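You operate a simulated robot arm through the tools that you are given. There is no shell and no other tool. Be economical: measure what you need, move in short steps, check, and stop when the job is done.

The job below is to be done with a simulated robot arm. You get a single attempt, and the scene is never put back.

TASK
Put the ear guard case on the white tile. Stack the short grey pot labelled "J-62" from the top of the floor bench on top of the short grey pot marked "J-53". Put the battery pack that says "Pack T-42" from the slatted hop-up deck on top of the white film roll there and the battery pack that says "Pack T-41" on top of the grey roll. Put the 22 mm rubber sleeve from the top of the tool box on the sill under the green handle window and the 15 mm rubber sleeve on the top shelf of the three-shelf rack. Any order will do. Set down upright: ear guard case, battery pack.

It is judged by the outcome, as a careful person would: the job done as asked, and still so three seconds after it is handed in. It fails if anything else is knocked over, pushed out of place, dropped, spilled or broken.

THE ROBOT
A 6-joint arm with a two-finger parallel gripper on a trunk, on a base that drives. Base frame: it is fixed to the floor where the robot stands at the start and does not move with it; the origin is under the middle of the robot, x ahead of it, y to its left, z up; the surface under the hand at the start is at about z = 800. Readings come in mm, rad, newtons and seconds.
With the tool pointing down near the work surface it reaches from about 320 to 700 mm from the robot's upright axis, wherever it stands. Its first joint turns from -2.897 to 2.897 rad. Places, roughly: battery pack [500, 5500, 500]; ear guard case [500, 0, 750]; grey roll (7x7x9 cm) [700, 5400, 500]; rubber sleeve [-750, 6000, 750]; short grey pot [500, 0, 750]; sill under the green handle window (56x24 cm) [-1620, 8700, 1100]; top shelf of the three-shelf rack (13x32 cm) [-2840, 3560, 1200]; white film roll (8x8x12 cm) [600, 5800, 600]; white tile (9x9x1 cm) [400, 0, 800]. Payload 4.1 kg.
The tool frame sits at the grasp point between the pads (the TCP): z along the fingers, y along the line on which they close. The tips reach 23 mm beyond it. Largest opening 94 mm; finger width 38, thickness 10; the body of the gripper, 54 by 96 mm, starts 39 mm behind the TCP.
Orientation is told as [roll, pitch, yaw] about the base's x, y, z axes, in that order, counted from this pose: with the fingers straight down and closing along the base's y, the tool's x points along the base's -x, its y along +y and its z along -z.

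THE INTERFACE
- The arm moves only by the tool apply_moves. Its argument "moves" is a list of rows, each a list of 6 numbers: the shift along the tool's x, y, z in mm, then the turn, a rotation vector about the tool's x, y, z in rad. In form: [[dx, dy, dz, wx, wy, wz], ...]. A call has 1 to 12 rows; each row shifts and turns the commanded pose from where the row before left it, along the tool's axes as they then stand. "hand" is the opening, from 0 (shut) to 1 (fully open), set as the call begins (left out, the last holds). Each row takes 0.2 s and may step no farther than 50 mm and 0.15 rad from the row before; otherwise, or with a gripper value out of range, the whole call is refused. A pose out of reach is approached as far as the arm can. The call stops where the force on the tool passes 40 N (or 10 N more than at its start, if that is more) or the arm is blocked; 0.2 s more then pass. Each finger travels about 45 mm/s and halts on what it meets, pressing with about 31 N; the grip force reading is that of the motor and also rises with nothing between the fingers. The clock runs only during rows and for 0.2 s after the last one: add rows that do not move to give the fingers time. The reply holds the time, the measured pose of the TCP, the force on the tool along the base axes, the opening and the grip force, in the units named above and with some noise, with the torque about the TCP (base axes, N m) and any sound that the robot's microphone picked up.
- Cameras (640 x 400 px; columns grow to the right, rows downward): "scene" is now at [14.4, 143.7, 1555.4]; the picture's right is [-0.29, -0.96, 0.00], its down [-0.73, 0.22, -0.65] and it looks along [0.62, -0.19, -0.76] (base axes); focal length 254 px, centre (320, 200). "wrist" rides on the gripper at [86, 16, -74] in the tool frame; the picture's right is [-0.18, 0.98, 0.00], its down [-0.58, -0.11, -0.81] and it looks along [-0.79, -0.15, 0.59] (tool axes); focal length 243 px, centre (320, 200).
- grab_frame(camera): a new picture of that camera. The clock stands still meanwhile.
- move_column(by): slides the trunk up (or, below 0, down) by that many mm; the arm and the scene camera ride with it, the base frame stays. It gives what a move gives, with no picture.
- base_move(legs): drives the robot by 1 to 6 legs, each [ahead, turn to the left] in mm and rad, along the robot's own axes; the way and the turn of a leg run together, so that a leg with both is an arc; at most 1500 mm and 3.142 rad a leg. The arm and the cameras ride along, it lands a little off, and it stops where it bumps. It gives what a move gives.
- pan_tilt(pan, tilt): turns the head with the scene camera to pan (to the left, within 2.705 rad either way) and tilt (down, from -0.506 to 1.204), counted from straight ahead of the robot. It gives what a move gives.
- locate(camera, pixels): for up to 12 pixels [column, row] of the newest picture of that camera ("zoom" is the newest enlarged one), the place [x, y, z] in the base frame of the surface seen there, good to about 2 mm. The clock stands still meanwhile.
- zoom(camera, box): a new picture of the part [left, top, right, bottom] of that camera's present view, enlarged. The clock stands still meanwhile.
- sign_off(): hands the job in; it is judged then, once.

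Work in short steps. Measure before you move; look again where a grasp or a placing could have gone wrong, and mend it. You have 124 turns and 114 pictures in all, those below and enlarged ones among them. Open the gripper and draw the arm clear of the work before you hand the job in, unless the task says otherwise; then end with one line.

The tools are called after "Call:" by a JSON object that holds its "fn" and its "kwargs". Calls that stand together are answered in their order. apply_moves: Moves the arm, as the interface text tells. Its arguments: {"type":"object","properties":{"moves":{"type":"array","items":{"type":"array","items":{"type":"number"}}},"hand":{"type":"number"}},"required":["moves"]} The other tools are called the same way: move_column (by) slides the trunk up or down; base_move (legs) drives the base; pan_tilt (pan, tilt) turns the head that bears the scene camera; grab_frame (camera) takes a picture; locate (camera, pixels) gives the place of the surface under pixels of a picture; zoom (camera, box) takes an enlarged picture of a part of a camera's view; sign_off () hands the job in.

At the start:

```text
clock: 0.0
position: [425.6, 63.0, 1069.9]
tcp_rot: [0.0, 0.0, -0.001]
force: [-0.4, -0.6, -0.2]
wrist_torque: [0.04, -0.01, 0.03]
gripper_width: 93.9
grasp_force: 0.0
trunk travel left (down, up): [-525.0, 65.0]
robot x, y, heading: [-0.3, 0.2, -0.001]
head pan, tilt: [-0.291, 0.862]
```

scene: 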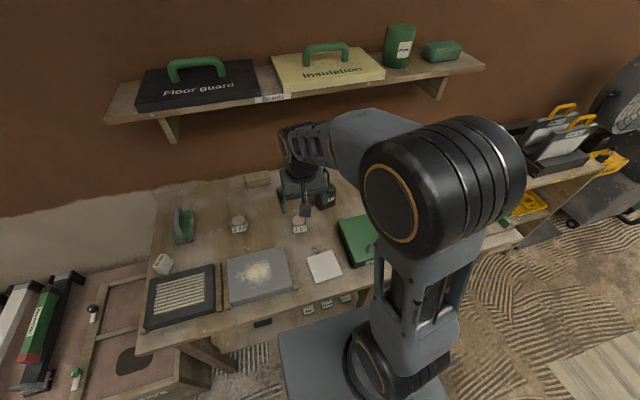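
wrist: 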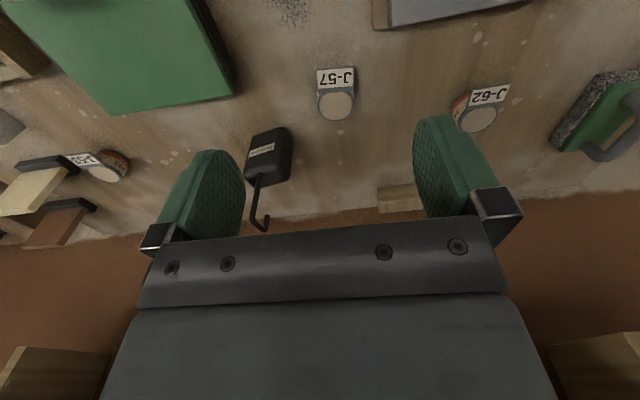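

The wrist view shows pots J-57, J-62 and J-53, plus a small black case with a hook at about (268,155). I zoom in on both views to identify them.

Call:
{"fn": "zoom", "kwargs": {"camera": "scene", "box": [140, 150, 400, 312]}}

Call:
{"fn": "zoom", "kwargs": {"camera": "wrist", "box": [0, 40, 320, 240]}}

Call:
{"fn": "locate", "kwargs": {"camera": "wrist", "pixels": [[268, 140], [262, 160], [285, 160], [337, 105], [475, 119], [488, 96], [110, 168], [85, 160], [280, 185], [260, 220]]}}

Call:
{"fn": "locate", "kwargs": {"camera": "scene", "pixels": [[324, 266], [308, 256], [331, 250], [341, 274], [316, 282], [238, 220], [299, 221], [326, 195], [250, 200]]}}

```text
2.46 times, centred on (270, 231) of scene
```

zoom: 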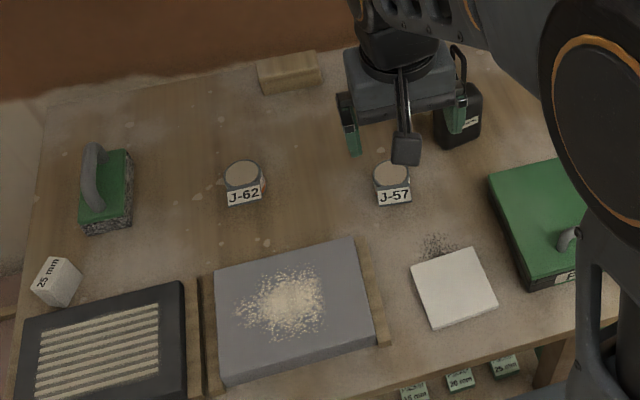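

```text
2.00 times, centred on (160, 140) of wrist
```

zoom: 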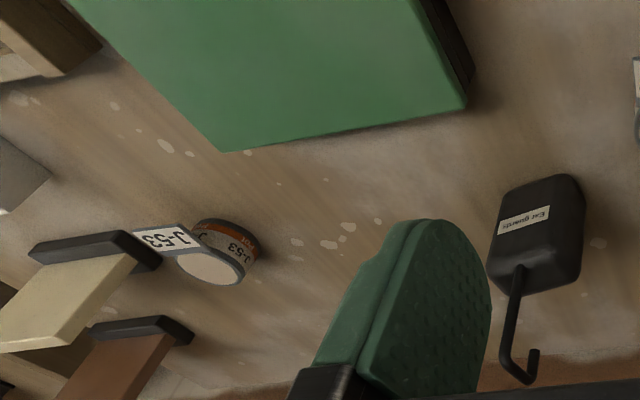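

```text
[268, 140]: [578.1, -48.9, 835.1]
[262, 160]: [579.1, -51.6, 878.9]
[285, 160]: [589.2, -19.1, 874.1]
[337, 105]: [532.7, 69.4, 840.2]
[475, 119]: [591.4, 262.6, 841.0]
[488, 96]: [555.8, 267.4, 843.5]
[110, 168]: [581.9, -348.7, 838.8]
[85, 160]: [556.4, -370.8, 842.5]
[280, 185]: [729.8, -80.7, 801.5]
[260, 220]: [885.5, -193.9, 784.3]
```

```text
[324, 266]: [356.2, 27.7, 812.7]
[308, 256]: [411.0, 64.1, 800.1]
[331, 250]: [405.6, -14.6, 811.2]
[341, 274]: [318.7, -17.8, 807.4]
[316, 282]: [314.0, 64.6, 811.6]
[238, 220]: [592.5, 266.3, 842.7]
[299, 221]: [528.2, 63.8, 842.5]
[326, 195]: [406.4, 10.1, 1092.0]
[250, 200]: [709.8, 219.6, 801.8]
```

The case stands upright with a hook on top. I zoom closer to see its shape, and take points on its edges.

Call:
{"fn": "zoom", "kwargs": {"camera": "wrist", "box": [220, 110, 320, 240]}}

Call:
{"fn": "locate", "kwargs": {"camera": "wrist", "pixels": [[250, 138], [286, 132], [292, 142], [290, 178], [266, 184], [247, 178], [258, 176], [257, 195], [252, 215], [253, 223], [266, 229], [267, 218]]}}

Call:
{"fn": "locate", "kwargs": {"camera": "scene", "pixels": [[329, 190], [326, 206], [333, 201], [325, 185], [326, 178], [328, 171], [322, 203], [335, 187]]}}

Call:
{"fn": "zoom", "kwargs": {"camera": "scene", "box": [280, 150, 360, 220]}}

```text
3.08 times, centred on (270, 175) of wrist
```

zoom: 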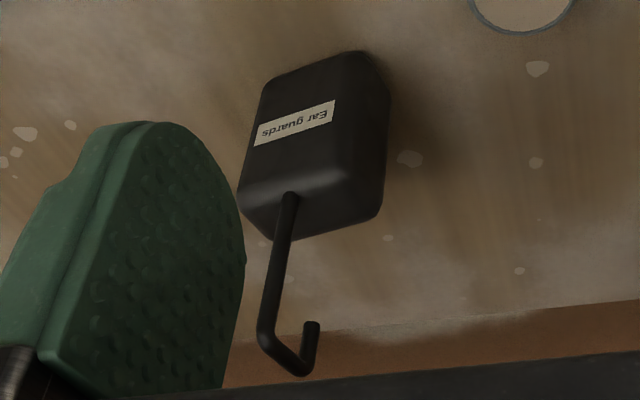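

```text
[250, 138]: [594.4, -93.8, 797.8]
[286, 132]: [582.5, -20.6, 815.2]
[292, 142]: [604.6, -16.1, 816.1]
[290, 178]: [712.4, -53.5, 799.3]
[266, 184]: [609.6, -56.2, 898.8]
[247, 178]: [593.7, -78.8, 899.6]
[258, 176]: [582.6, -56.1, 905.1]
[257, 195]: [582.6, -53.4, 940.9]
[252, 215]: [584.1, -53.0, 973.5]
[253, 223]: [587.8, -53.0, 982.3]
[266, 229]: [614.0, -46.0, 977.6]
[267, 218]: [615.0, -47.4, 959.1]
```

```text
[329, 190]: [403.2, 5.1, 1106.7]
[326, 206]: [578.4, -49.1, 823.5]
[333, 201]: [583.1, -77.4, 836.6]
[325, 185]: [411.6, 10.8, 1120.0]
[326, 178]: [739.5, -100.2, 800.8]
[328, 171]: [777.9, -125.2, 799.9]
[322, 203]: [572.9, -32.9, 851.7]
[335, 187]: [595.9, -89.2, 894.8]
```

```text
5.71 times, centred on (320, 185) of scene
```

zoom: 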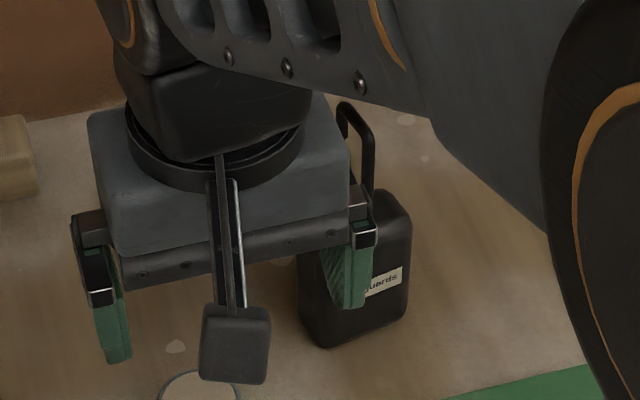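

The case body spans z 800–905. Its hook is a flat wire running from (583,-53) to (615,-47), topping out near z≈985, so I can grip the hook from straight above. First I check the shelf's front edge and move closer for a better view.

Call:
{"fn": "locate", "kwargs": {"camera": "scene", "pixels": [[280, 97], [150, 118], [440, 72], [325, 62], [320, 130]]}}

Call:
{"fn": "apply_moves", "kwargs": {"moves": [[-30, -38, 0, 0, 0, 0], [-30, -38, 0, 0, 0, 0], [-15, -37, 0, 0, 0, 0], [0, 0, 0, 0, 0, 0]], "hand": 1}}

Call:
{"fn": "grab_frame", "kwargs": {"camera": "wrist"}}

```text
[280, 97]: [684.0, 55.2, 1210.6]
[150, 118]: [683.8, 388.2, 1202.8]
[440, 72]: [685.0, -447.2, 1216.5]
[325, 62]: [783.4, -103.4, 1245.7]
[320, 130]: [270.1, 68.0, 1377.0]
```

```text
clock: 1.0
position: [501.8, -46.4, 1069.2]
tcp_rot: [0.0, -0.001, -0.001]
force: [-0.5, -0.3, 0.3]
wrist_torque: [-0.02, -0.02, 0.01]
gripper_width: 94.0
grasp_force: 0.1
trunk travel left (down, up): [-525.0, 65.0]
robot x, y, heading: [0.6, -0.6, -0.0]
head pan, tilt: [-0.291, 0.862]
```

```text
107 pictures are left
```

wrist: 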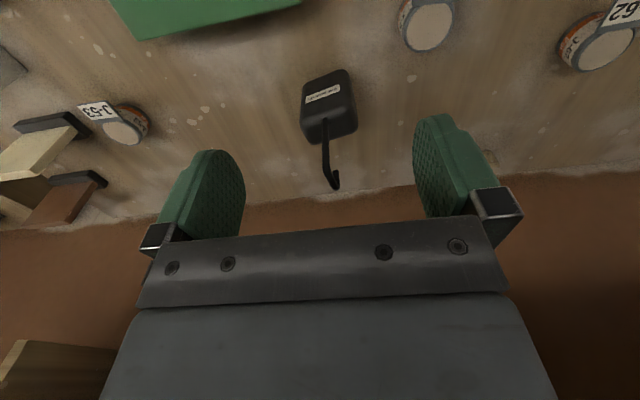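

I locate the hook and the body edges from this nearer view.

Call:
{"fn": "zoom", "kwargs": {"camera": "wrist", "box": [280, 50, 380, 200]}}

Call:
{"fn": "locate", "kwargs": {"camera": "wrist", "pixels": [[325, 130], [326, 150], [328, 168], [332, 180], [337, 187], [336, 176], [304, 88], [350, 80], [355, 125], [305, 133], [335, 140], [430, 28]]}}

```text
2.67 times, centred on (330, 125) of wrist
```

zoom: 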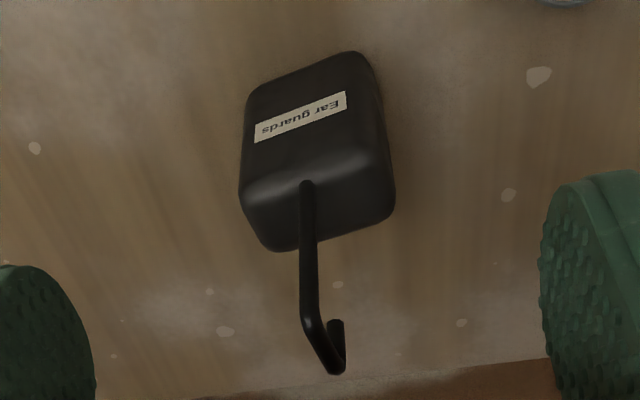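

```text
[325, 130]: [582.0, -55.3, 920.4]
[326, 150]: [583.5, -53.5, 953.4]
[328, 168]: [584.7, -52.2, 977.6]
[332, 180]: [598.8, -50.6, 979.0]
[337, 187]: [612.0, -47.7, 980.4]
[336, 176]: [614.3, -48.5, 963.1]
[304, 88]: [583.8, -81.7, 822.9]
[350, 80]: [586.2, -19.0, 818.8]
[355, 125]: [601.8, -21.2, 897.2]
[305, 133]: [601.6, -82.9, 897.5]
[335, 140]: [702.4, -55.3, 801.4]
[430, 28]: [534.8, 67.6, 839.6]
```

The hook centre is at (599,-50.5) with a yaw of about 0.165. I move above it, align, descend to z≈953 and close.

Call:
{"fn": "apply_moves", "kwargs": {"moves": [[-49, -2, 0, 0, 0, 0], [-48, -2, 0, 0, 0, 0], [0, 0, 0, 0, 0, -0.09], [0, 0, 0, 0, 0, -0.08], [0, 0, 40, 0, 0, 0], [0, 0, 40, 0, 0, 0], [0, 0, 36, 0, 0, 0], [0, 0, 0, 0, 0, 0]]}}

Call:
{"fn": "grab_frame", "kwargs": {"camera": "wrist"}}

```text
clock: 2.8
position: [598.0, -56.5, 954.9]
tcp_rot: [0.001, 0.001, 0.168]
force: [0.4, -0.5, -0.4]
wrist_torque: [-0.01, 0.0, 0.0]
gripper_width: 94.0
grasp_force: 0.0
trunk travel left (down, up): [-525.0, 65.0]
robot x, y, heading: [-3.3, -3.0, -0.0]
head pan, tilt: [-0.291, 0.862]
```

```text
105 pictures are left
```

wrist: 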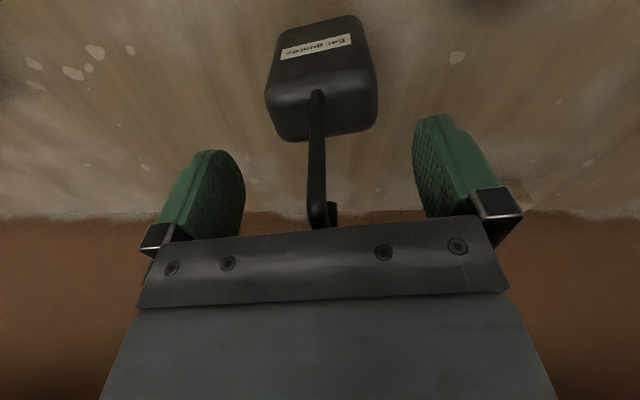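

I check where the hook is relative to the TCP now.

Call:
{"fn": "locate", "kwargs": {"camera": "wrist", "pixels": [[317, 120], [317, 160], [317, 200], [331, 210]]}}

Call:
{"fn": "apply_moves", "kwargs": {"moves": [[0, 0, 0, 0, 0, 0]]}}

```text
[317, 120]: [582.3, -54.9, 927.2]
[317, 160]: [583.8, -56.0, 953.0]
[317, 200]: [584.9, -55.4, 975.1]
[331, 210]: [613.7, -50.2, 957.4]
```

```text
clock: 3.2
position: [596.7, -54.9, 953.8]
tcp_rot: [0.0, 0.001, 0.172]
force: [-0.7, -1.0, 1.2]
wrist_torque: [-0.01, 0.01, 0.01]
gripper_width: 94.0
grasp_force: 0.1
trunk travel left (down, up): [-525.0, 65.0]
robot x, y, heading: [-1.3, 0.9, -0.004]
head pan, tilt: [-0.291, 0.862]
```

The TCP is within 2–3 mm of the hook's centre. I close the gripper, giving it time, then lift slightly.

Call:
{"fn": "apply_moves", "kwargs": {"moves": [[-2, 2, 0, 0, 0, 0], [0, 0, 0, 0, 0, 0], [0, 0, 0, 0, 0, 0], [0, 0, 0, 0, 0, 0], [0, 0, 0, 0, 0, 0], [0, 0, 0, 0, 0, 0], [0, 0, 0, 0, 0, 0], [0, 0, 0, 0, 0, 0]], "hand": 0}}

Call:
{"fn": "apply_moves", "kwargs": {"moves": [[0, 0, -20, 0, 0, 0], [0, 0, -30, 0, 0, 0], [0, 0, -20, 0, 0, 0], [0, 0, 0, 0, 0, 0]]}}

Call:
{"fn": "grab_frame", "kwargs": {"camera": "wrist"}}

```text
clock: 5.0
position: [600.0, -52.3, 953.6]
tcp_rot: [-0.002, 0.0, 0.169]
force: [-0.9, 0.4, 0.1]
wrist_torque: [0.02, 0.06, 0.02]
gripper_width: 8.0
grasp_force: 30.8
trunk travel left (down, up): [-525.0, 65.0]
robot x, y, heading: [-0.9, -2.0, -0.001]
head pan, tilt: [-0.291, 0.862]
```

```text
clock: 6.0
position: [598.9, -51.8, 1024.6]
tcp_rot: [0.001, 0.003, 0.171]
force: [0.8, -0.3, -2.2]
wrist_torque: [0.01, 0.0, -0.03]
gripper_width: 7.8
grasp_force: 30.8
trunk travel left (down, up): [-525.0, 65.0]
robot x, y, heading: [1.2, -1.1, -0.0]
head pan, tilt: [-0.291, 0.862]
```

```text
104 pictures are left
```

wrist: 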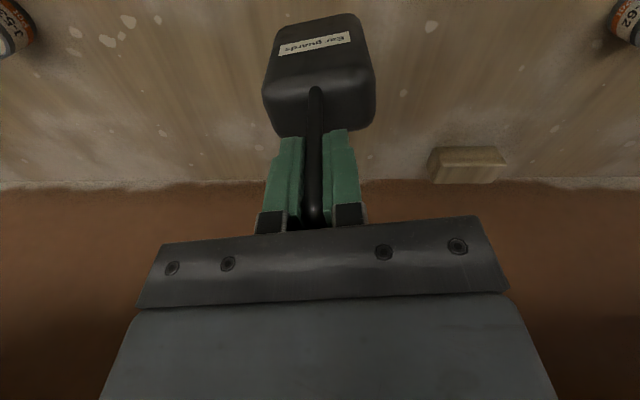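

The case is held (grip width 8 mm). I straighten the yaw, lift more, and carry it over to the tile, then take pictures to refine the tile position.

Call:
{"fn": "apply_moves", "kwargs": {"moves": [[0, 0, -30, 0, 0, 0.085], [0, 0, -10, 0, 0, 0.085], [24, 10, 0, 0, 0, 0], [40, 15, 0, 0, 0, 0], [45, 15, 0, 0, 0, 0], [45, 15, 0, 0, 0, 0], [45, 15, 0, 0, 0, 0], [30, 6, 0, 0, 0, 0], [9, 0, 0, 0, 0, 0], [0, 0, 0, 0, 0, 0]]}}

Call:
{"fn": "grab_frame", "kwargs": {"camera": "scene"}}

Call:
{"fn": "grab_frame", "kwargs": {"camera": "wrist"}}

```text
clock: 8.2
position: [359.1, 25.1, 1062.0]
tcp_rot: [0.001, -0.001, 0.0]
force: [0.6, 0.7, -1.5]
wrist_torque: [0.01, -0.01, -0.02]
gripper_width: 8.0
grasp_force: 31.0
trunk travel left (down, up): [-525.0, 65.0]
robot x, y, heading: [-2.0, -1.8, 0.002]
head pan, tilt: [-0.291, 0.862]
```

```text
103 pictures are left
```

scene: 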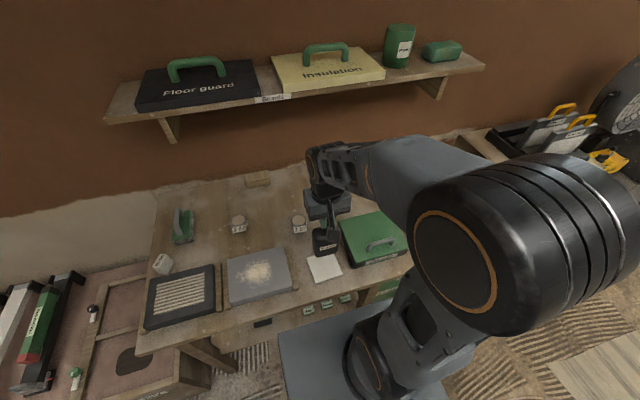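

```text
102 pictures are left
```

wrist: 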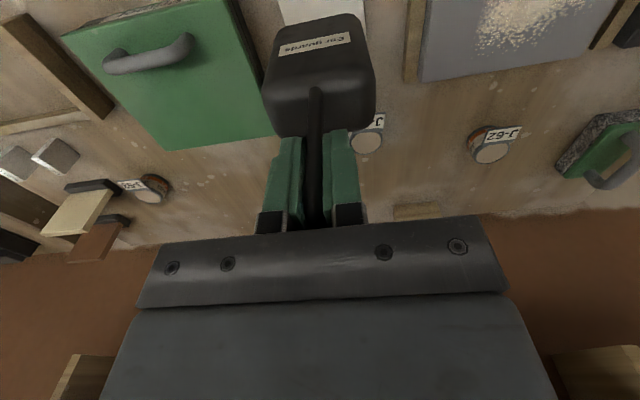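

I locate the tile edges and the case in the current views.

Call:
{"fn": "zoom", "kwargs": {"camera": "scene", "box": [280, 180, 380, 300]}}

Call:
{"fn": "locate", "kwargs": {"camera": "scene", "pixels": [[314, 281], [341, 272], [309, 262], [334, 258], [324, 268], [307, 257], [326, 248], [313, 235], [337, 232]]}}

Call:
{"fn": "locate", "kwargs": {"camera": "wrist", "pixels": [[282, 20], [366, 16], [277, 2], [367, 2], [274, 112], [372, 112], [345, 128]]}}

```text
3.33 times, centred on (330, 240) of scene
```

zoom: 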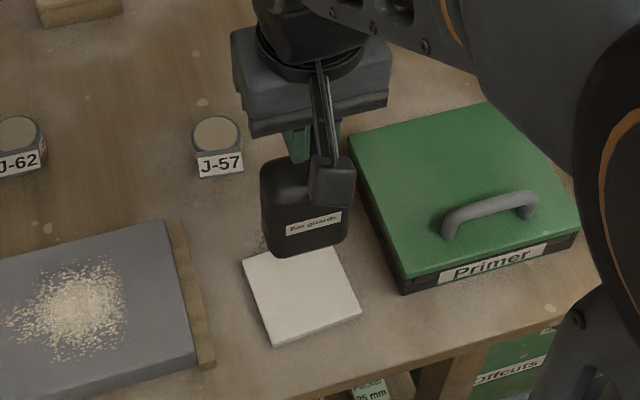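

```text
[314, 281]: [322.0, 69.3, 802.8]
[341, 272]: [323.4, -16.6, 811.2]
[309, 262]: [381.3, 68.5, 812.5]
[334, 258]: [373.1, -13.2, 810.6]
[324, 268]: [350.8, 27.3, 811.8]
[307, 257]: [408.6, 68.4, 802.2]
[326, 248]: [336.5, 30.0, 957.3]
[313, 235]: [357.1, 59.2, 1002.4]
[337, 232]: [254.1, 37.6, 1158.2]
```

```text
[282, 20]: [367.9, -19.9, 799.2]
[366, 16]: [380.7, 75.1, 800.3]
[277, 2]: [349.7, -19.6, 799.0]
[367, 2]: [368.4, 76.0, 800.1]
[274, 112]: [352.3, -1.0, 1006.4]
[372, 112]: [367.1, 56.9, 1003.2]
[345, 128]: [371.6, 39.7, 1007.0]
```

The tile is centred at about (361, 25), which matches the TCP. I descend to z≈966.

Call:
{"fn": "apply_moves", "kwargs": {"moves": [[-1, 0, 40, 0, 0, 0], [0, 0, 35, 0, 0, 0], [0, 0, 15, 0, 0, 0], [0, 0, 4, 0, 0, 0], [0, 0, 0, 0, 0, 0]]}}

Call:
{"fn": "zoom", "kwargs": {"camera": "scene", "box": [280, 180, 380, 300]}}

```text
clock: 9.4
position: [361.1, 23.2, 967.9]
tcp_rot: [0.0, 0.0, 0.0]
force: [0.1, 0.4, -2.5]
wrist_torque: [0.0, 0.01, 0.03]
gripper_width: 8.0
grasp_force: 31.2
trunk travel left (down, up): [-525.0, 65.0]
robot x, y, heading: [-1.9, -4.2, 0.001]
head pan, tilt: [-0.291, 0.862]
```

```text
3.33 times, centred on (330, 240) of scene
```

zoom: 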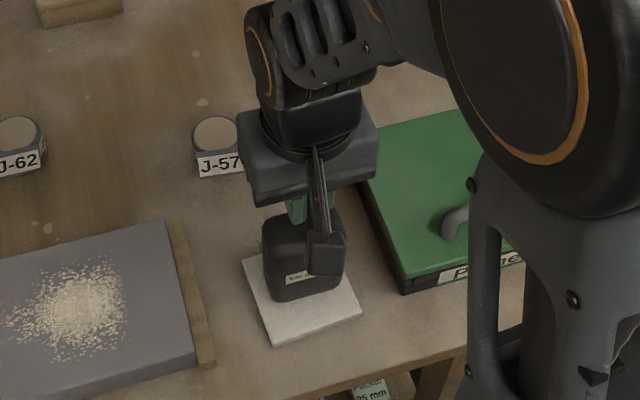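

The case looks a little towards the back of the tile, so I measure it.

Call:
{"fn": "locate", "kwargs": {"camera": "zoom", "pixels": [[282, 290], [282, 303], [282, 318], [340, 290], [250, 265], [275, 338], [358, 312], [270, 260]]}}

```text
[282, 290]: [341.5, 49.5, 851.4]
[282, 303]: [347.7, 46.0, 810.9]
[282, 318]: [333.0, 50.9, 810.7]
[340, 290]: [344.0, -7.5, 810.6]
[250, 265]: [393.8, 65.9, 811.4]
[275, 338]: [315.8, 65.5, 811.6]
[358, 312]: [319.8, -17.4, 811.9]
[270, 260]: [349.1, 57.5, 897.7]
```

The front face is at x≈342 and the tile spans 316–405, so the case is well centred. I lower it to contact in small steps.

Call:
{"fn": "apply_moves", "kwargs": {"moves": [[0, 0, 1.5, 0, 0, 0], [0, 0, 1, 0, 0, 0], [0, 0, 0, 0, 0, 0]]}}

```text
clock: 10.2
position: [361.4, 25.0, 965.8]
tcp_rot: [0.001, 0.0, 0.0]
force: [0.1, -0.9, -2.3]
wrist_torque: [-0.03, 0.0, -0.01]
gripper_width: 7.6
grasp_force: 30.6
trunk travel left (down, up): [-525.0, 65.0]
robot x, y, heading: [0.7, 2.7, 0.002]
head pan, tilt: [-0.291, 0.862]
```

Call:
{"fn": "apply_moves", "kwargs": {"moves": [[0, 0, 1, 0, 0, 0], [0, 0, 1, 0, 0, 0], [0, 0, 0, 0, 0, 0]]}}

```text
clock: 11.0
position: [362.0, 25.1, 964.4]
tcp_rot: [0.0, 0.001, 0.001]
force: [0.3, 0.0, -2.9]
wrist_torque: [0.02, 0.01, 0.01]
gripper_width: 7.7
grasp_force: 30.5
trunk travel left (down, up): [-525.0, 65.0]
robot x, y, heading: [0.5, -5.4, -0.001]
head pan, tilt: [-0.291, 0.862]
```

Still hanging (force −2.3 to −2.9 N), so I continue down in 1 mm steps.

Call:
{"fn": "apply_moves", "kwargs": {"moves": [[0, 0, 1, 0, 0, 0], [0, 0, 0, 0, 0, 0]]}}

Call:
{"fn": "apply_moves", "kwargs": {"moves": [[0, 0, 1, 0, 0, 0], [0, 0, 0, 0, 0, 0]]}}

Call:
{"fn": "apply_moves", "kwargs": {"moves": [[0, 0, 1, 0, 0, 0], [0, 0, 0, 0, 0, 0]]}}

```text
clock: 11.6
position: [361.4, 25.0, 964.4]
tcp_rot: [0.0, 0.0, 0.001]
force: [-0.2, -0.3, -1.6]
wrist_torque: [0.0, 0.06, 0.03]
gripper_width: 7.8
grasp_force: 31.0
trunk travel left (down, up): [-525.0, 65.0]
robot x, y, heading: [-0.6, 0.5, 0.001]
head pan, tilt: [-0.291, 0.862]
```

```text
clock: 12.2
position: [361.1, 23.7, 964.3]
tcp_rot: [0.001, -0.001, -0.001]
force: [0.8, 3.0, 12.9]
wrist_torque: [0.14, 0.15, -0.01]
gripper_width: 8.0
grasp_force: 31.0
trunk travel left (down, up): [-525.0, 65.0]
robot x, y, heading: [0.5, -2.6, -0.002]
head pan, tilt: [-0.291, 0.862]
```

```text
clock: 12.8
position: [361.5, 24.9, 962.4]
tcp_rot: [0.0, -0.005, 0.001]
force: [0.8, -0.5, 26.5]
wrist_torque: [-0.09, -0.17, -0.25]
gripper_width: 8.0
grasp_force: 30.7
trunk travel left (down, up): [-525.0, 65.0]
robot x, y, heading: [-0.8, -0.1, 0.003]
head pan, tilt: [-0.291, 0.862]
```

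Contact made. I back off 1.5 mm, open gently and rise clear of the hook.

Call:
{"fn": "apply_moves", "kwargs": {"moves": [[0, 0, -1.5, 0, 0, 0], [0, 0, 0, 0, 0, 0]]}}

Call:
{"fn": "apply_moves", "kwargs": {"moves": [[0, 0, 0, 0, 0, 0], [0, 0, 0, 0, 0, 0], [0, 0, 0, 0, 0, 0], [0, 0, -10, 0, 0, 0], [0, 0, -30, 0, 0, 0], [0, 0, -40, 0, 0, 0], [0, 0, -40, 0, 0, 0], [0, 0, 0, 0, 0, 0]], "hand": 0.6}}

Call:
{"fn": "zoom", "kwargs": {"camera": "scene", "box": [160, 160, 480, 360]}}

```text
clock: 13.4
position: [361.4, 24.9, 962.3]
tcp_rot: [0.0, -0.001, 0.0]
force: [2.5, -1.9, 8.5]
wrist_torque: [-0.17, -0.62, -0.09]
gripper_width: 7.7
grasp_force: 31.1
trunk travel left (down, up): [-525.0, 65.0]
robot x, y, heading: [-3.0, 2.9, -0.005]
head pan, tilt: [-0.291, 0.862]
```

```text
clock: 15.2
position: [362.0, 25.1, 1084.9]
tcp_rot: [0.0, 0.0, 0.0]
force: [0.8, -0.3, -0.3]
wrist_torque: [-0.02, 0.0, -0.01]
gripper_width: 56.4
grasp_force: 0.0
trunk travel left (down, up): [-525.0, 65.0]
robot x, y, heading: [0.3, 1.4, 0.003]
head pan, tilt: [-0.291, 0.862]
```

```text
2.00 times, centred on (320, 260) of scene
```

zoom: 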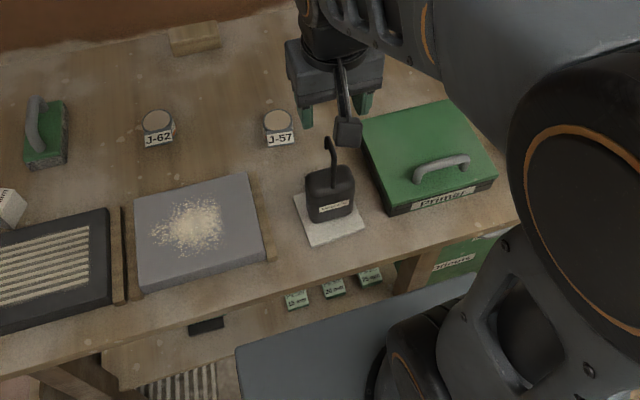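

The case is standing on the tile. Next I move towards pot J-62 to inspect it closely.

Call:
{"fn": "apply_moves", "kwargs": {"moves": [[-30, 48, 0, 0, 0, 0], [-35, 35, 0, 0, 0, 0], [-30, 40, 10, 0, 0, 0], [-30, 40, 30, 0, 0, 0], [-20, 40, 30, 0, 0, 0], [-15, 35, 30, 0, 0, 0], [0, 0, 0, 0, 0, 0]], "hand": 1}}

Call:
{"fn": "grab_frame", "kwargs": {"camera": "wrist"}}

```text
refused: row 1 steps farther than a row can; nothing moved
```

```text
98 pictures are left
```

wrist: 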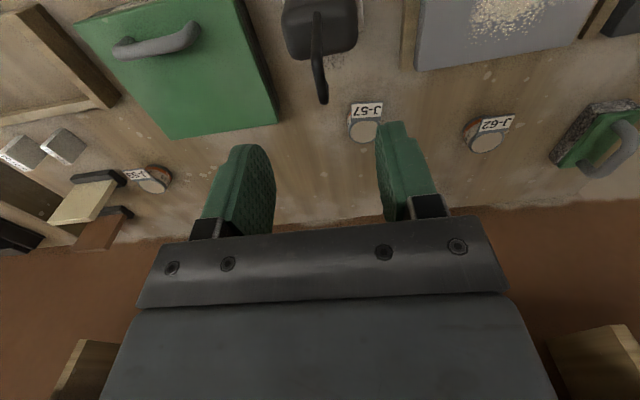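

A row was too long, so I split it into shorter ones.

Call:
{"fn": "apply_moves", "kwargs": {"moves": [[-25, 40, 0, 0, 0, 0], [-25, 40, 0, 0, 0, 0], [-25, 40, 0, 0, 0, 0], [-25, 35, 20, 0, 0, 0], [-20, 35, 25, 0, 0, 0], [-20, 30, 30, 0, 0, 0], [-15, 18, 20, 0, 0, 0], [0, 0, 0, 0, 0, 0]], "hand": 1}}

Call:
{"fn": "grab_frame", "kwargs": {"camera": "wrist"}}

```text
clock: 17.0
position: [518.0, 265.2, 983.2]
tcp_rot: [0.001, 0.001, -0.001]
force: [0.1, -0.2, -0.7]
wrist_torque: [0.02, 0.02, 0.0]
gripper_width: 94.0
grasp_force: 0.1
trunk travel left (down, up): [-525.0, 65.0]
robot x, y, heading: [-3.9, -0.3, 0.005]
head pan, tilt: [-0.291, 0.862]
```

```text
97 pictures are left
```

wrist: 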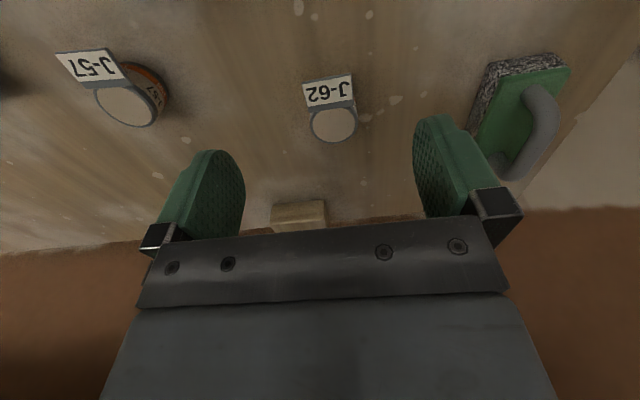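

Call:
{"fn": "zoom", "kwargs": {"camera": "wrist", "box": [280, 50, 390, 160]}}

Call:
{"fn": "locate", "kwargs": {"camera": "wrist", "pixels": [[309, 110], [333, 125], [355, 120], [333, 141], [306, 84], [350, 77], [330, 104], [332, 90], [358, 116], [313, 124]]}}

```text
3.64 times, centred on (335, 105) of wrist
```

zoom: 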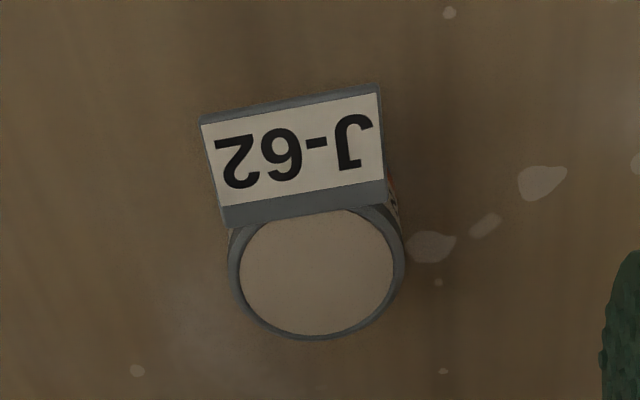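

```text
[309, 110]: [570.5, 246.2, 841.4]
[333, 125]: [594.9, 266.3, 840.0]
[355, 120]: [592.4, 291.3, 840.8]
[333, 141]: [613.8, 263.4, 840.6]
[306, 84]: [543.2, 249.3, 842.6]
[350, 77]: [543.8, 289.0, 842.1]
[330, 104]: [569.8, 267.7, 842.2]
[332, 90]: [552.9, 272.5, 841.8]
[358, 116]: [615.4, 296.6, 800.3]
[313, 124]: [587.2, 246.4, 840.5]
```

The pot's body is centred at (592,268), radius ≈22, z 800–841, with a flat tab at the front at x<570. I move above it and descend to z≈828 with the fingers either side in y.

Call:
{"fn": "apply_moves", "kwargs": {"moves": [[-37, 1, 0, 0, 0, 0], [-37, 2, 0, 0, 0, 0], [0, 0, 45, 0, 0, 0], [0, 0, 45, 0, 0, 0], [0, 0, 40, 0, 0, 0], [0, 0, 15, 0, 0, 0], [0, 0, 10, 0, 0, 0], [0, 0, 0, 0, 0, 0]]}}

Call:
{"fn": "grab_frame", "kwargs": {"camera": "wrist"}}

```text
clock: 18.8
position: [592.4, 267.2, 835.0]
tcp_rot: [0.001, 0.0, 0.0]
force: [0.2, -0.7, -0.5]
wrist_torque: [-0.02, -0.03, -0.04]
gripper_width: 93.8
grasp_force: 0.1
trunk travel left (down, up): [-525.0, 65.0]
robot x, y, heading: [3.0, 3.5, -0.003]
head pan, tilt: [-0.291, 0.862]
```

```text
95 pictures are left
```

wrist: 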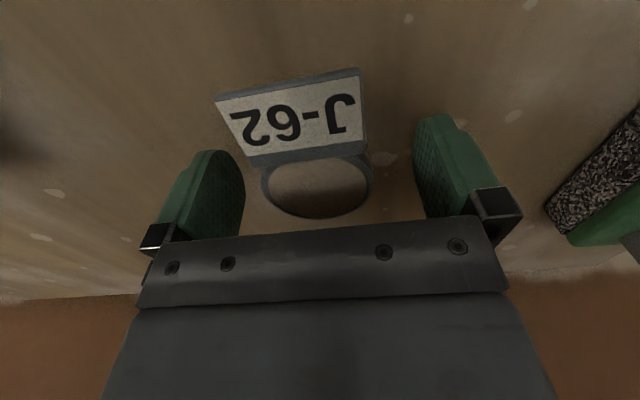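

The pot sits between the fingers. I lower 6 mm, close, and lift.

Call:
{"fn": "apply_moves", "kwargs": {"moves": [[0, 0, 6, 0, 0, 0], [0, 0, 0, 0, 0, 0], [0, 0, 0, 0, 0, 0], [0, 0, 0, 0, 0, 0], [0, 0, 0, 0, 0, 0], [0, 0, 0, 0, 0, 0]], "hand": 0}}

Call:
{"fn": "apply_moves", "kwargs": {"moves": [[0, 0, -30, 0, 0, 0], [0, 0, -40, 0, 0, 0], [0, 0, -40, 0, 0, 0], [0, 0, 0, 0, 0, 0]]}}

Call:
{"fn": "grab_frame", "kwargs": {"camera": "wrist"}}

```text
clock: 20.2
position: [593.0, 266.6, 829.0]
tcp_rot: [0.0, 0.001, 0.0]
force: [-0.4, -0.6, 0.6]
wrist_torque: [0.04, 0.03, -0.01]
gripper_width: 51.2
grasp_force: 31.2
trunk travel left (down, up): [-525.0, 65.0]
robot x, y, heading: [-1.7, 1.2, 0.002]
head pan, tilt: [-0.291, 0.862]
```

```text
clock: 21.2
position: [593.1, 269.7, 938.6]
tcp_rot: [0.0, -0.001, 0.001]
force: [-1.1, 0.0, -0.7]
wrist_torque: [-0.02, 0.01, 0.0]
gripper_width: 50.8
grasp_force: 30.6
trunk travel left (down, up): [-525.0, 65.0]
robot x, y, heading: [0.9, 3.3, 0.004]
head pan, tilt: [-0.291, 0.862]
```

```text
94 pictures are left
```

wrist: 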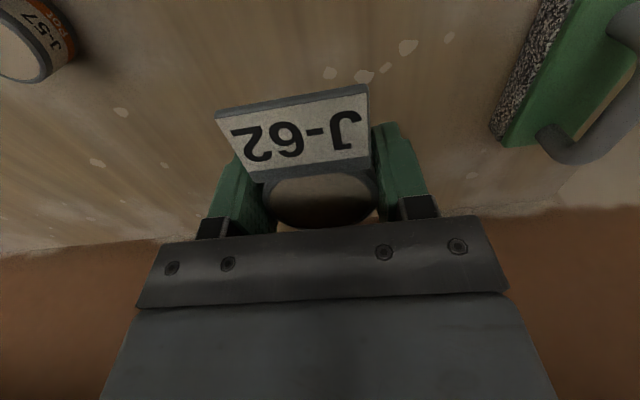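

J-62 is held (51 mm). I carry it across at z≈990 to just short of J-53 and look.

Call:
{"fn": "apply_moves", "kwargs": {"moves": [[10, -45, -15, 0, 0, 0], [10, -45, -15, 0, 0, 0], [10, -45, -15, 0, 0, 0], [10, -47, -5, 0, 0, 0], [10, -48, 0, 0, 0, 0], [0, -49, 0, 0, 0, 0], [0, -49, 0, 0, 0, 0], [0, -49, 0, 0, 0, 0], [0, -49, 0, 0, 0, 0], [0, -49, 0, 0, 0, 0], [0, -49, 0, 0, 0, 0], [0, -40, 0, 0, 0, 0]]}}

Call:
{"fn": "grab_frame", "kwargs": {"camera": "wrist"}}

```text
clock: 23.8
position: [540.4, -297.2, 985.8]
tcp_rot: [-0.001, 0.001, 0.0]
force: [0.3, 0.3, -1.1]
wrist_torque: [-0.02, 0.01, -0.01]
gripper_width: 51.3
grasp_force: 31.6
trunk travel left (down, up): [-525.0, 65.0]
robot x, y, heading: [-3.0, 5.9, -0.0]
head pan, tilt: [-0.291, 0.862]
```

```text
93 pictures are left
```

wrist: 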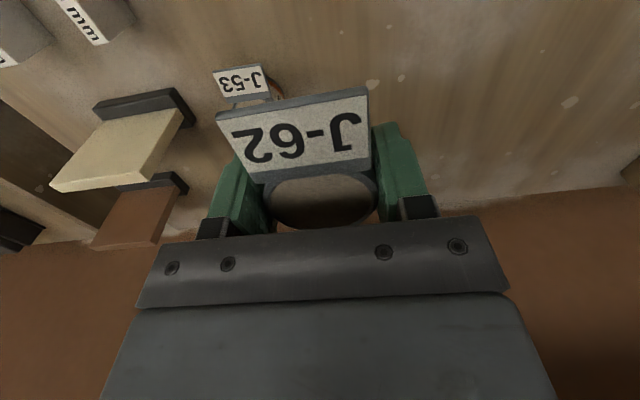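

My own tab hides J-53, so I shift 90 mm back along y to see its top.

Call:
{"fn": "apply_moves", "kwargs": {"moves": [[10, 45, 0, 0, 0, 0], [10, 45, 0, 0, 0, 0], [0, 0, 0, 0, 0, 0]]}}

Call:
{"fn": "grab_frame", "kwargs": {"camera": "wrist"}}

Call:
{"fn": "zoom", "kwargs": {"camera": "wrist", "box": [80, 40, 260, 160]}}

```text
clock: 24.6
position: [517.3, -208.6, 985.5]
tcp_rot: [0.001, 0.0, 0.001]
force: [-0.8, -0.5, -1.8]
wrist_torque: [0.02, -0.02, -0.02]
gripper_width: 51.3
grasp_force: 30.6
trunk travel left (down, up): [-525.0, 65.0]
robot x, y, heading: [-2.3, -0.2, -0.002]
head pan, tilt: [-0.291, 0.862]
```

```text
92 pictures are left
```

wrist: 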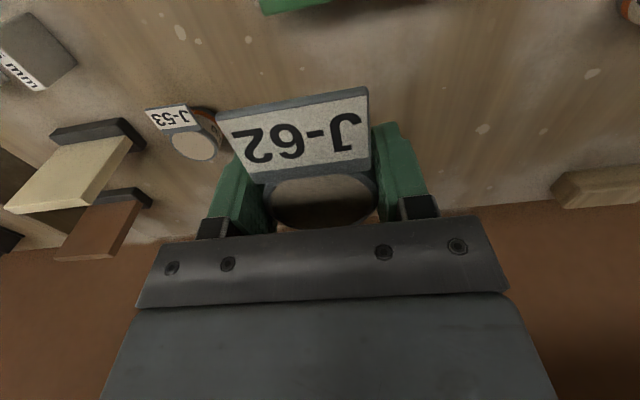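

```text
3.33 times, centred on (170, 100) of wrist
```

zoom: 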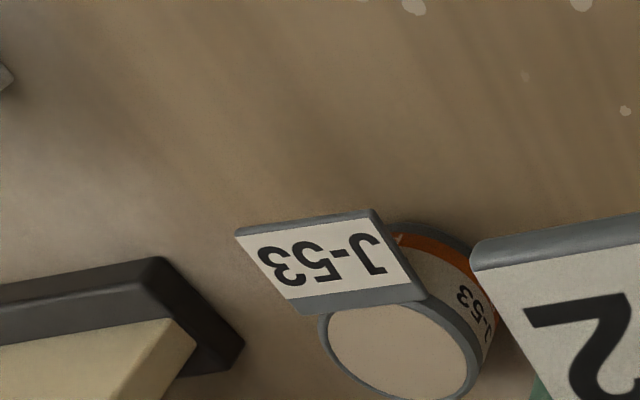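

Call:
{"fn": "locate", "kwargs": {"camera": "zoom", "pixels": [[324, 335], [474, 370], [400, 308], [400, 350], [405, 396], [345, 375], [460, 330], [240, 235], [372, 212], [300, 310], [425, 295], [235, 345]]}}

Call:
{"fn": "locate", "kwargs": {"camera": "wrist", "pixels": [[145, 150], [130, 125], [130, 130], [150, 202], [140, 195], [193, 158]]}}

```text
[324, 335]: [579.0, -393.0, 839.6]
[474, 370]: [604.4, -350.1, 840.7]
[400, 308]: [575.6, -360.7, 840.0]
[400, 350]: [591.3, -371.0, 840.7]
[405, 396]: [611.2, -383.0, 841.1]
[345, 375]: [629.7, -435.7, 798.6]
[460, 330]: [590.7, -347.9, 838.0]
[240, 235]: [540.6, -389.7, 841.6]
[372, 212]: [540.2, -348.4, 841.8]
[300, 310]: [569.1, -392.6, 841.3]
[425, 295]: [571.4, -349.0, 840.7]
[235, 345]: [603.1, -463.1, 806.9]
```

```text
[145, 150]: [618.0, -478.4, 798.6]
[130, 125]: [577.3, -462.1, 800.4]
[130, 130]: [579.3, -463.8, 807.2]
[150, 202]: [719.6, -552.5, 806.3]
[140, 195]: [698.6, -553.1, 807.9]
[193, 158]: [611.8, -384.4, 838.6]
```

J-53's centre works out to about (590.5, -370), top z 841. That is near the reach limit (696 mm), so I go above it first and check that the pose is truly reached.

Call:
{"fn": "apply_moves", "kwargs": {"moves": [[-18, -40, 0, 0, 0, 0], [-18, -40, 0, 0, 0, 0], [-18, -40, 10, 0, 0, 0], [-19, -41, 20, 0, 0, 0], [0, 0, 30, 0, 0, 0], [0, 0, 0, 0, 0, 0], [0, 0, 0, 0, 0, 0]]}}

Call:
{"fn": "grab_frame", "kwargs": {"camera": "wrist"}}

```text
clock: 26.2
position: [593.0, -369.8, 927.6]
tcp_rot: [0.0, 0.001, -0.001]
force: [-0.4, -0.4, -2.1]
wrist_torque: [0.01, 0.01, -0.02]
gripper_width: 51.3
grasp_force: 30.8
trunk travel left (down, up): [-525.0, 65.0]
robot x, y, heading: [1.3, -0.6, 0.002]
head pan, tilt: [-0.291, 0.862]
```

```text
90 pictures are left
```

wrist: 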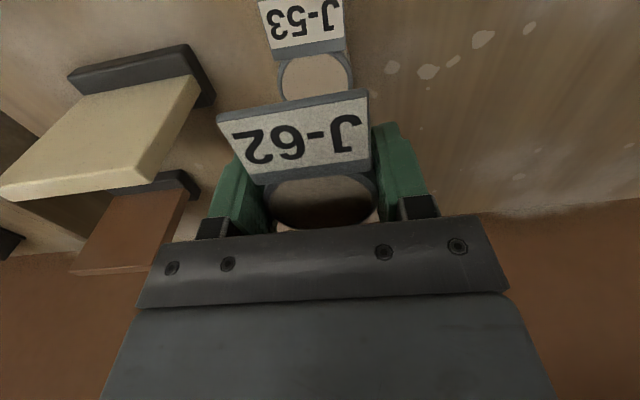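

Reached. I measure J-53 again from here, along with my own tab for the relative offset.

Call:
{"fn": "locate", "kwargs": {"camera": "wrist", "pixels": [[260, 4], [341, 1], [271, 57], [345, 48], [282, 75], [350, 75], [315, 75], [222, 122], [366, 97], [255, 180], [368, 165]]}}

```text
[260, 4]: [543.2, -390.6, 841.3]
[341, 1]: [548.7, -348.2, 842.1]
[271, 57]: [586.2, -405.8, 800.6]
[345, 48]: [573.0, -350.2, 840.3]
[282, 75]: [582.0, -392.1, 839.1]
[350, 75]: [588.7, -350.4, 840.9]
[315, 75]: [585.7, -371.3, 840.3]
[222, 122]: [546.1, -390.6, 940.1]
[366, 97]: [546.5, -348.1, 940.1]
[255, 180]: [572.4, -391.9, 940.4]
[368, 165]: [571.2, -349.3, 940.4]
```

The two pots line up to within about 2 mm. I nudge −2 mm in x and descend to just above contact.

Call:
{"fn": "apply_moves", "kwargs": {"moves": [[2, 0, 20, 0, 0, 0], [0, 0, 20, 0, 0, 0], [0, 0, 14, 0, 0, 0], [0, 0, 0, 0, 0, 0]]}}

Call:
{"fn": "apply_moves", "kwargs": {"moves": [[0, 0, 1.5, 0, 0, 0], [0, 0, 0, 0, 0, 0]]}}

Call:
{"fn": "apply_moves", "kwargs": {"moves": [[0, 0, 1.5, 0, 0, 0], [0, 0, 0, 0, 0, 0]]}}

```text
clock: 27.2
position: [589.6, -370.0, 873.1]
tcp_rot: [0.001, 0.0, 0.0]
force: [0.1, 0.1, -0.5]
wrist_torque: [-0.04, -0.02, 0.02]
gripper_width: 51.2
grasp_force: 31.0
trunk travel left (down, up): [-525.0, 65.0]
robot x, y, heading: [3.3, 1.0, -0.002]
head pan, tilt: [-0.291, 0.862]
```

```text
clock: 27.8
position: [590.0, -370.5, 871.4]
tcp_rot: [-0.003, 0.001, 0.0]
force: [0.0, -0.1, -1.1]
wrist_torque: [-0.01, 0.0, 0.01]
gripper_width: 51.2
grasp_force: 31.0
trunk travel left (down, up): [-525.0, 65.0]
robot x, y, heading: [0.3, 1.9, 0.0]
head pan, tilt: [-0.291, 0.862]
```

```text
clock: 28.4
position: [590.4, -369.6, 871.0]
tcp_rot: [0.0, -0.001, -0.001]
force: [-0.5, -0.4, 3.5]
wrist_torque: [0.02, 0.07, -0.01]
gripper_width: 51.2
grasp_force: 31.9
trunk travel left (down, up): [-525.0, 65.0]
robot x, y, heading: [3.2, -0.5, -0.005]
head pan, tilt: [-0.291, 0.862]
```

Contact is felt. I release and rise.

Call:
{"fn": "apply_moves", "kwargs": {"moves": [[0, 0, 0, 0, 0, 0], [0, 0, 0, 0, 0, 0], [0, 0, 0, 0, 0, 0], [0, 0, -25, 0, 0, 0], [0, 0, -35, 0, 0, 0], [0, 0, -40, 0, 0, 0], [30, 30, -20, 0, 0, 0], [40, 30, 0, 0, 0, 0], [0, 0, 0, 0, 0, 0]], "hand": 0.8}}

Call:
{"fn": "grab_frame", "kwargs": {"camera": "wrist"}}

```text
clock: 30.4
position: [523.1, -305.6, 988.0]
tcp_rot: [0.0, -0.002, 0.001]
force: [0.3, 0.4, 0.6]
wrist_torque: [0.0, -0.01, 0.02]
gripper_width: 75.1
grasp_force: 0.1
trunk travel left (down, up): [-525.0, 65.0]
robot x, y, heading: [0.8, 2.6, 0.003]
head pan, tilt: [-0.291, 0.862]
```

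```text
89 pictures are left
```

wrist: 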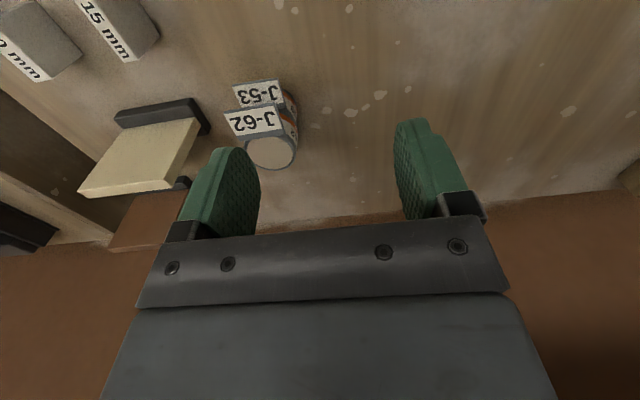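

J-62 sits squarely on J-53. I retract the arm high and pan the head left and back to plan the drive.

Call:
{"fn": "apply_moves", "kwargs": {"moves": [[0, 0, -40, 0, 0, 0], [0, 0, -40, 0, 0, 0], [0, 0, -20, 0, 0, 0], [30, 38, 0, 0, 0, 0], [30, 38, 0, 0, 0, 0], [30, 38, 0, 0, 0, 0], [30, 38, 0, 0, 0, 0], [0, 0, 0, 0, 0, 0]]}}

Call:
{"fn": "pan_tilt", "kwargs": {"pan": 1.5, "tilt": 0.45}}

Call:
{"fn": "grab_frame", "kwargs": {"camera": "scene"}}

Call:
{"fn": "pan_tilt", "kwargs": {"pan": 2.6, "tilt": 0.5}}

Call:
{"fn": "grab_frame", "kwargs": {"camera": "scene"}}

```text
clock: 32.2
position: [400.8, -153.8, 1092.6]
tcp_rot: [0.0, -0.001, 0.0]
force: [0.1, 0.2, 0.1]
wrist_torque: [-0.03, -0.01, -0.02]
gripper_width: 75.3
grasp_force: 0.1
trunk travel left (down, up): [-525.0, 65.0]
robot x, y, heading: [-0.5, -3.9, -0.002]
head pan, tilt: [-0.291, 0.862]
```

```text
clock: 34.0
position: [400.6, -153.5, 1092.9]
tcp_rot: [0.0, 0.001, 0.0]
force: [-0.4, 0.1, -0.2]
wrist_torque: [-0.01, -0.01, -0.02]
gripper_width: 75.2
grasp_force: 0.1
trunk travel left (down, up): [-525.0, 65.0]
robot x, y, heading: [0.6, -1.7, -0.004]
head pan, tilt: [1.499, 0.45]
```

```text
88 pictures are left
```

scene: 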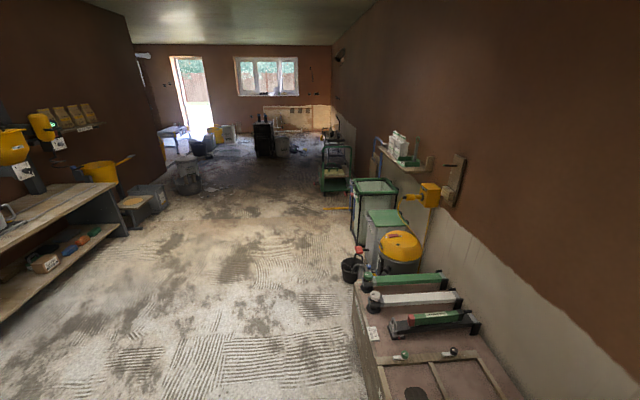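

```text
clock: 35.3
position: [399.6, -152.2, 1092.7]
tcp_rot: [0.001, -0.001, 0.001]
force: [0.4, 0.3, -0.8]
wrist_torque: [-0.02, 0.0, -0.01]
gripper_width: 75.4
grasp_force: 0.0
trunk travel left (down, up): [-525.0, 65.0]
robot x, y, heading: [2.8, 2.3, 0.002]
head pan, tilt: [2.601, 0.499]
```

```text
87 pictures are left
```

scene: 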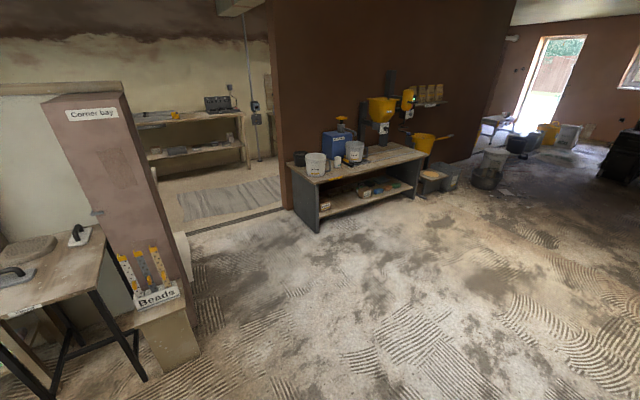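

The room extends along +y with a clear floor. I zoom towards the far area and locate some points.

Call:
{"fn": "pan_tilt", "kwargs": {"pan": 1.6, "tilt": 0.25}}

Call:
{"fn": "grab_frame", "kwargs": {"camera": "scene"}}

Call:
{"fn": "zoom", "kwargs": {"camera": "scene", "box": [200, 130, 420, 270]}}

```text
clock: 36.6
position: [400.8, -153.9, 1093.0]
tcp_rot: [0.0, 0.001, 0.0]
force: [0.0, 0.0, 0.3]
wrist_torque: [0.07, 0.01, -0.01]
gripper_width: 74.9
grasp_force: 0.0
trunk travel left (down, up): [-525.0, 65.0]
robot x, y, heading: [1.9, 1.2, 0.002]
head pan, tilt: [1.6, 0.25]
```

```text
86 pictures are left
```

scene: 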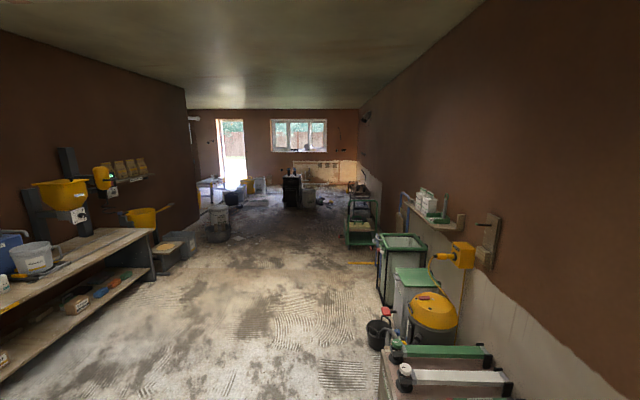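

```text
2.86 times, centred on (310, 200) of scene
```

zoom: 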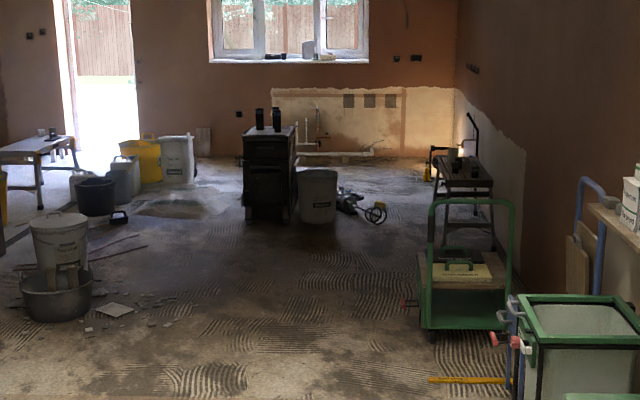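

I see a dark hop-up behind the green trolley and a black tool box with sleeves on top, and I locate them along with the obstacles.

Call:
{"fn": "locate", "kwargs": {"camera": "zoom", "pixels": [[465, 180], [440, 185], [260, 140], [270, 215], [425, 320], [320, 210], [90, 290], [350, 200], [378, 215], [430, 380], [270, 60], [520, 330]]}}

Call:
{"fn": "locate", "kwargs": {"camera": "scene", "pixels": [[152, 278], [370, 345], [385, 380], [345, 247], [355, 264], [217, 240], [190, 255], [240, 300]]}}

```text
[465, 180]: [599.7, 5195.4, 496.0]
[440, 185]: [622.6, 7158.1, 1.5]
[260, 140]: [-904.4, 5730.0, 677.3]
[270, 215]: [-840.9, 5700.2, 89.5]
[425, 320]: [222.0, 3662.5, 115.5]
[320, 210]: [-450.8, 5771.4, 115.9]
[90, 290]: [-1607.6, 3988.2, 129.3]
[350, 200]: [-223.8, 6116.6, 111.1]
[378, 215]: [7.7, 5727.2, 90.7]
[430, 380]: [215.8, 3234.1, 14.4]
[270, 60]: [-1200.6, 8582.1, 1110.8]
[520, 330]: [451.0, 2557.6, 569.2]
```

```text
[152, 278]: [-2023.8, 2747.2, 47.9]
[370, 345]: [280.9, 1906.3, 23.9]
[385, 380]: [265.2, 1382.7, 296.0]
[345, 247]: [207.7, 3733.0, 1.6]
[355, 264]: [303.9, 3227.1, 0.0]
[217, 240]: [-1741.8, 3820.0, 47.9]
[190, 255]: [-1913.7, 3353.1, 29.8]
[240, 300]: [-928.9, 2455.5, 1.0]
```

The corridor along x≈-500 is free. I back off a little, turn left, and drive diagonally out into it.

Call:
{"fn": "base_move", "kwargs": {"legs": [[-250, 0], [0, 1.77], [1500, 0], [0, -0.2], [1500, 0]]}}

Call:
{"fn": "pan_tilt", "kwargs": {"pan": -0.3, "tilt": 0.35}}

Call:
{"fn": "grab_frame", "kwargs": {"camera": "scene"}}

```text
clock: 57.5
position: [-240.8, 3391.4, 1092.6]
tcp_rot: [0.0, 0.002, 1.56]
force: [0.5, 0.1, 0.6]
wrist_torque: [-0.04, 0.02, 0.02]
gripper_width: 74.8
grasp_force: 0.1
trunk travel left (down, up): [-525.0, 65.0]
robot x, y, heading: [-400.5, 2997.5, 1.563]
head pan, tilt: [1.6, 0.25]
```

```text
clock: 59.4
position: [-240.4, 3391.3, 1092.9]
tcp_rot: [-0.002, 0.0, 1.561]
force: [-0.9, -0.3, 0.2]
wrist_torque: [-0.02, 0.01, 0.01]
gripper_width: 75.0
grasp_force: 0.0
trunk travel left (down, up): [-525.0, 65.0]
robot x, y, heading: [-397.8, 2993.0, 1.562]
head pan, tilt: [-0.3, 0.351]
```

```text
84 pictures are left
```

scene: 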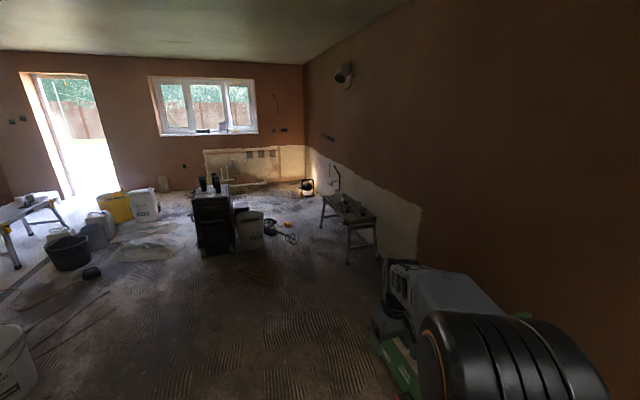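

I see the hop-up at about (350,215) and the tool box at (213,215), so I zoom in and locate.

Call:
{"fn": "zoom", "kwargs": {"camera": "scene", "box": [190, 160, 400, 280]}}

Call:
{"fn": "locate", "kwargs": {"camera": "scene", "pixels": [[324, 195], [375, 220], [350, 222], [340, 260], [262, 245], [270, 232], [292, 240], [215, 200], [235, 195], [200, 252], [240, 248], [350, 268]]}}

```text
3.05 times, centred on (295, 220) of scene
```

zoom: 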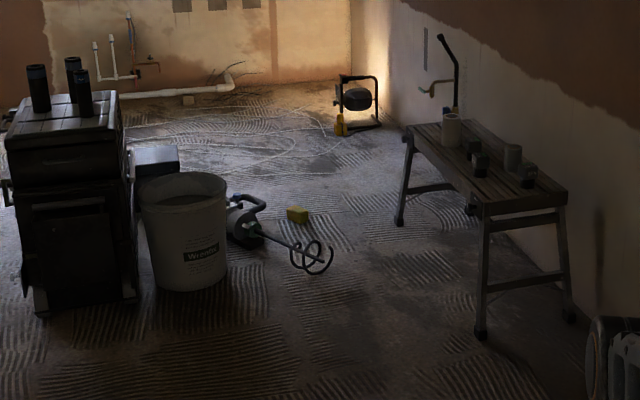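

```text
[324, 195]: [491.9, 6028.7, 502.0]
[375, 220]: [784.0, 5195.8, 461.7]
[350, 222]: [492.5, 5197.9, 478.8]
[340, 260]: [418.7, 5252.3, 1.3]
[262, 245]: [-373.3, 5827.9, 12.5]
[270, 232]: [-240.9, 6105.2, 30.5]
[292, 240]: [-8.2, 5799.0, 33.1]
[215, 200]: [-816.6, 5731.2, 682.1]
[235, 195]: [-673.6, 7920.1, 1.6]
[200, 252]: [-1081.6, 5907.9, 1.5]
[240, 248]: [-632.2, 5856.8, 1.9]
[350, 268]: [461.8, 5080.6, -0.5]
```

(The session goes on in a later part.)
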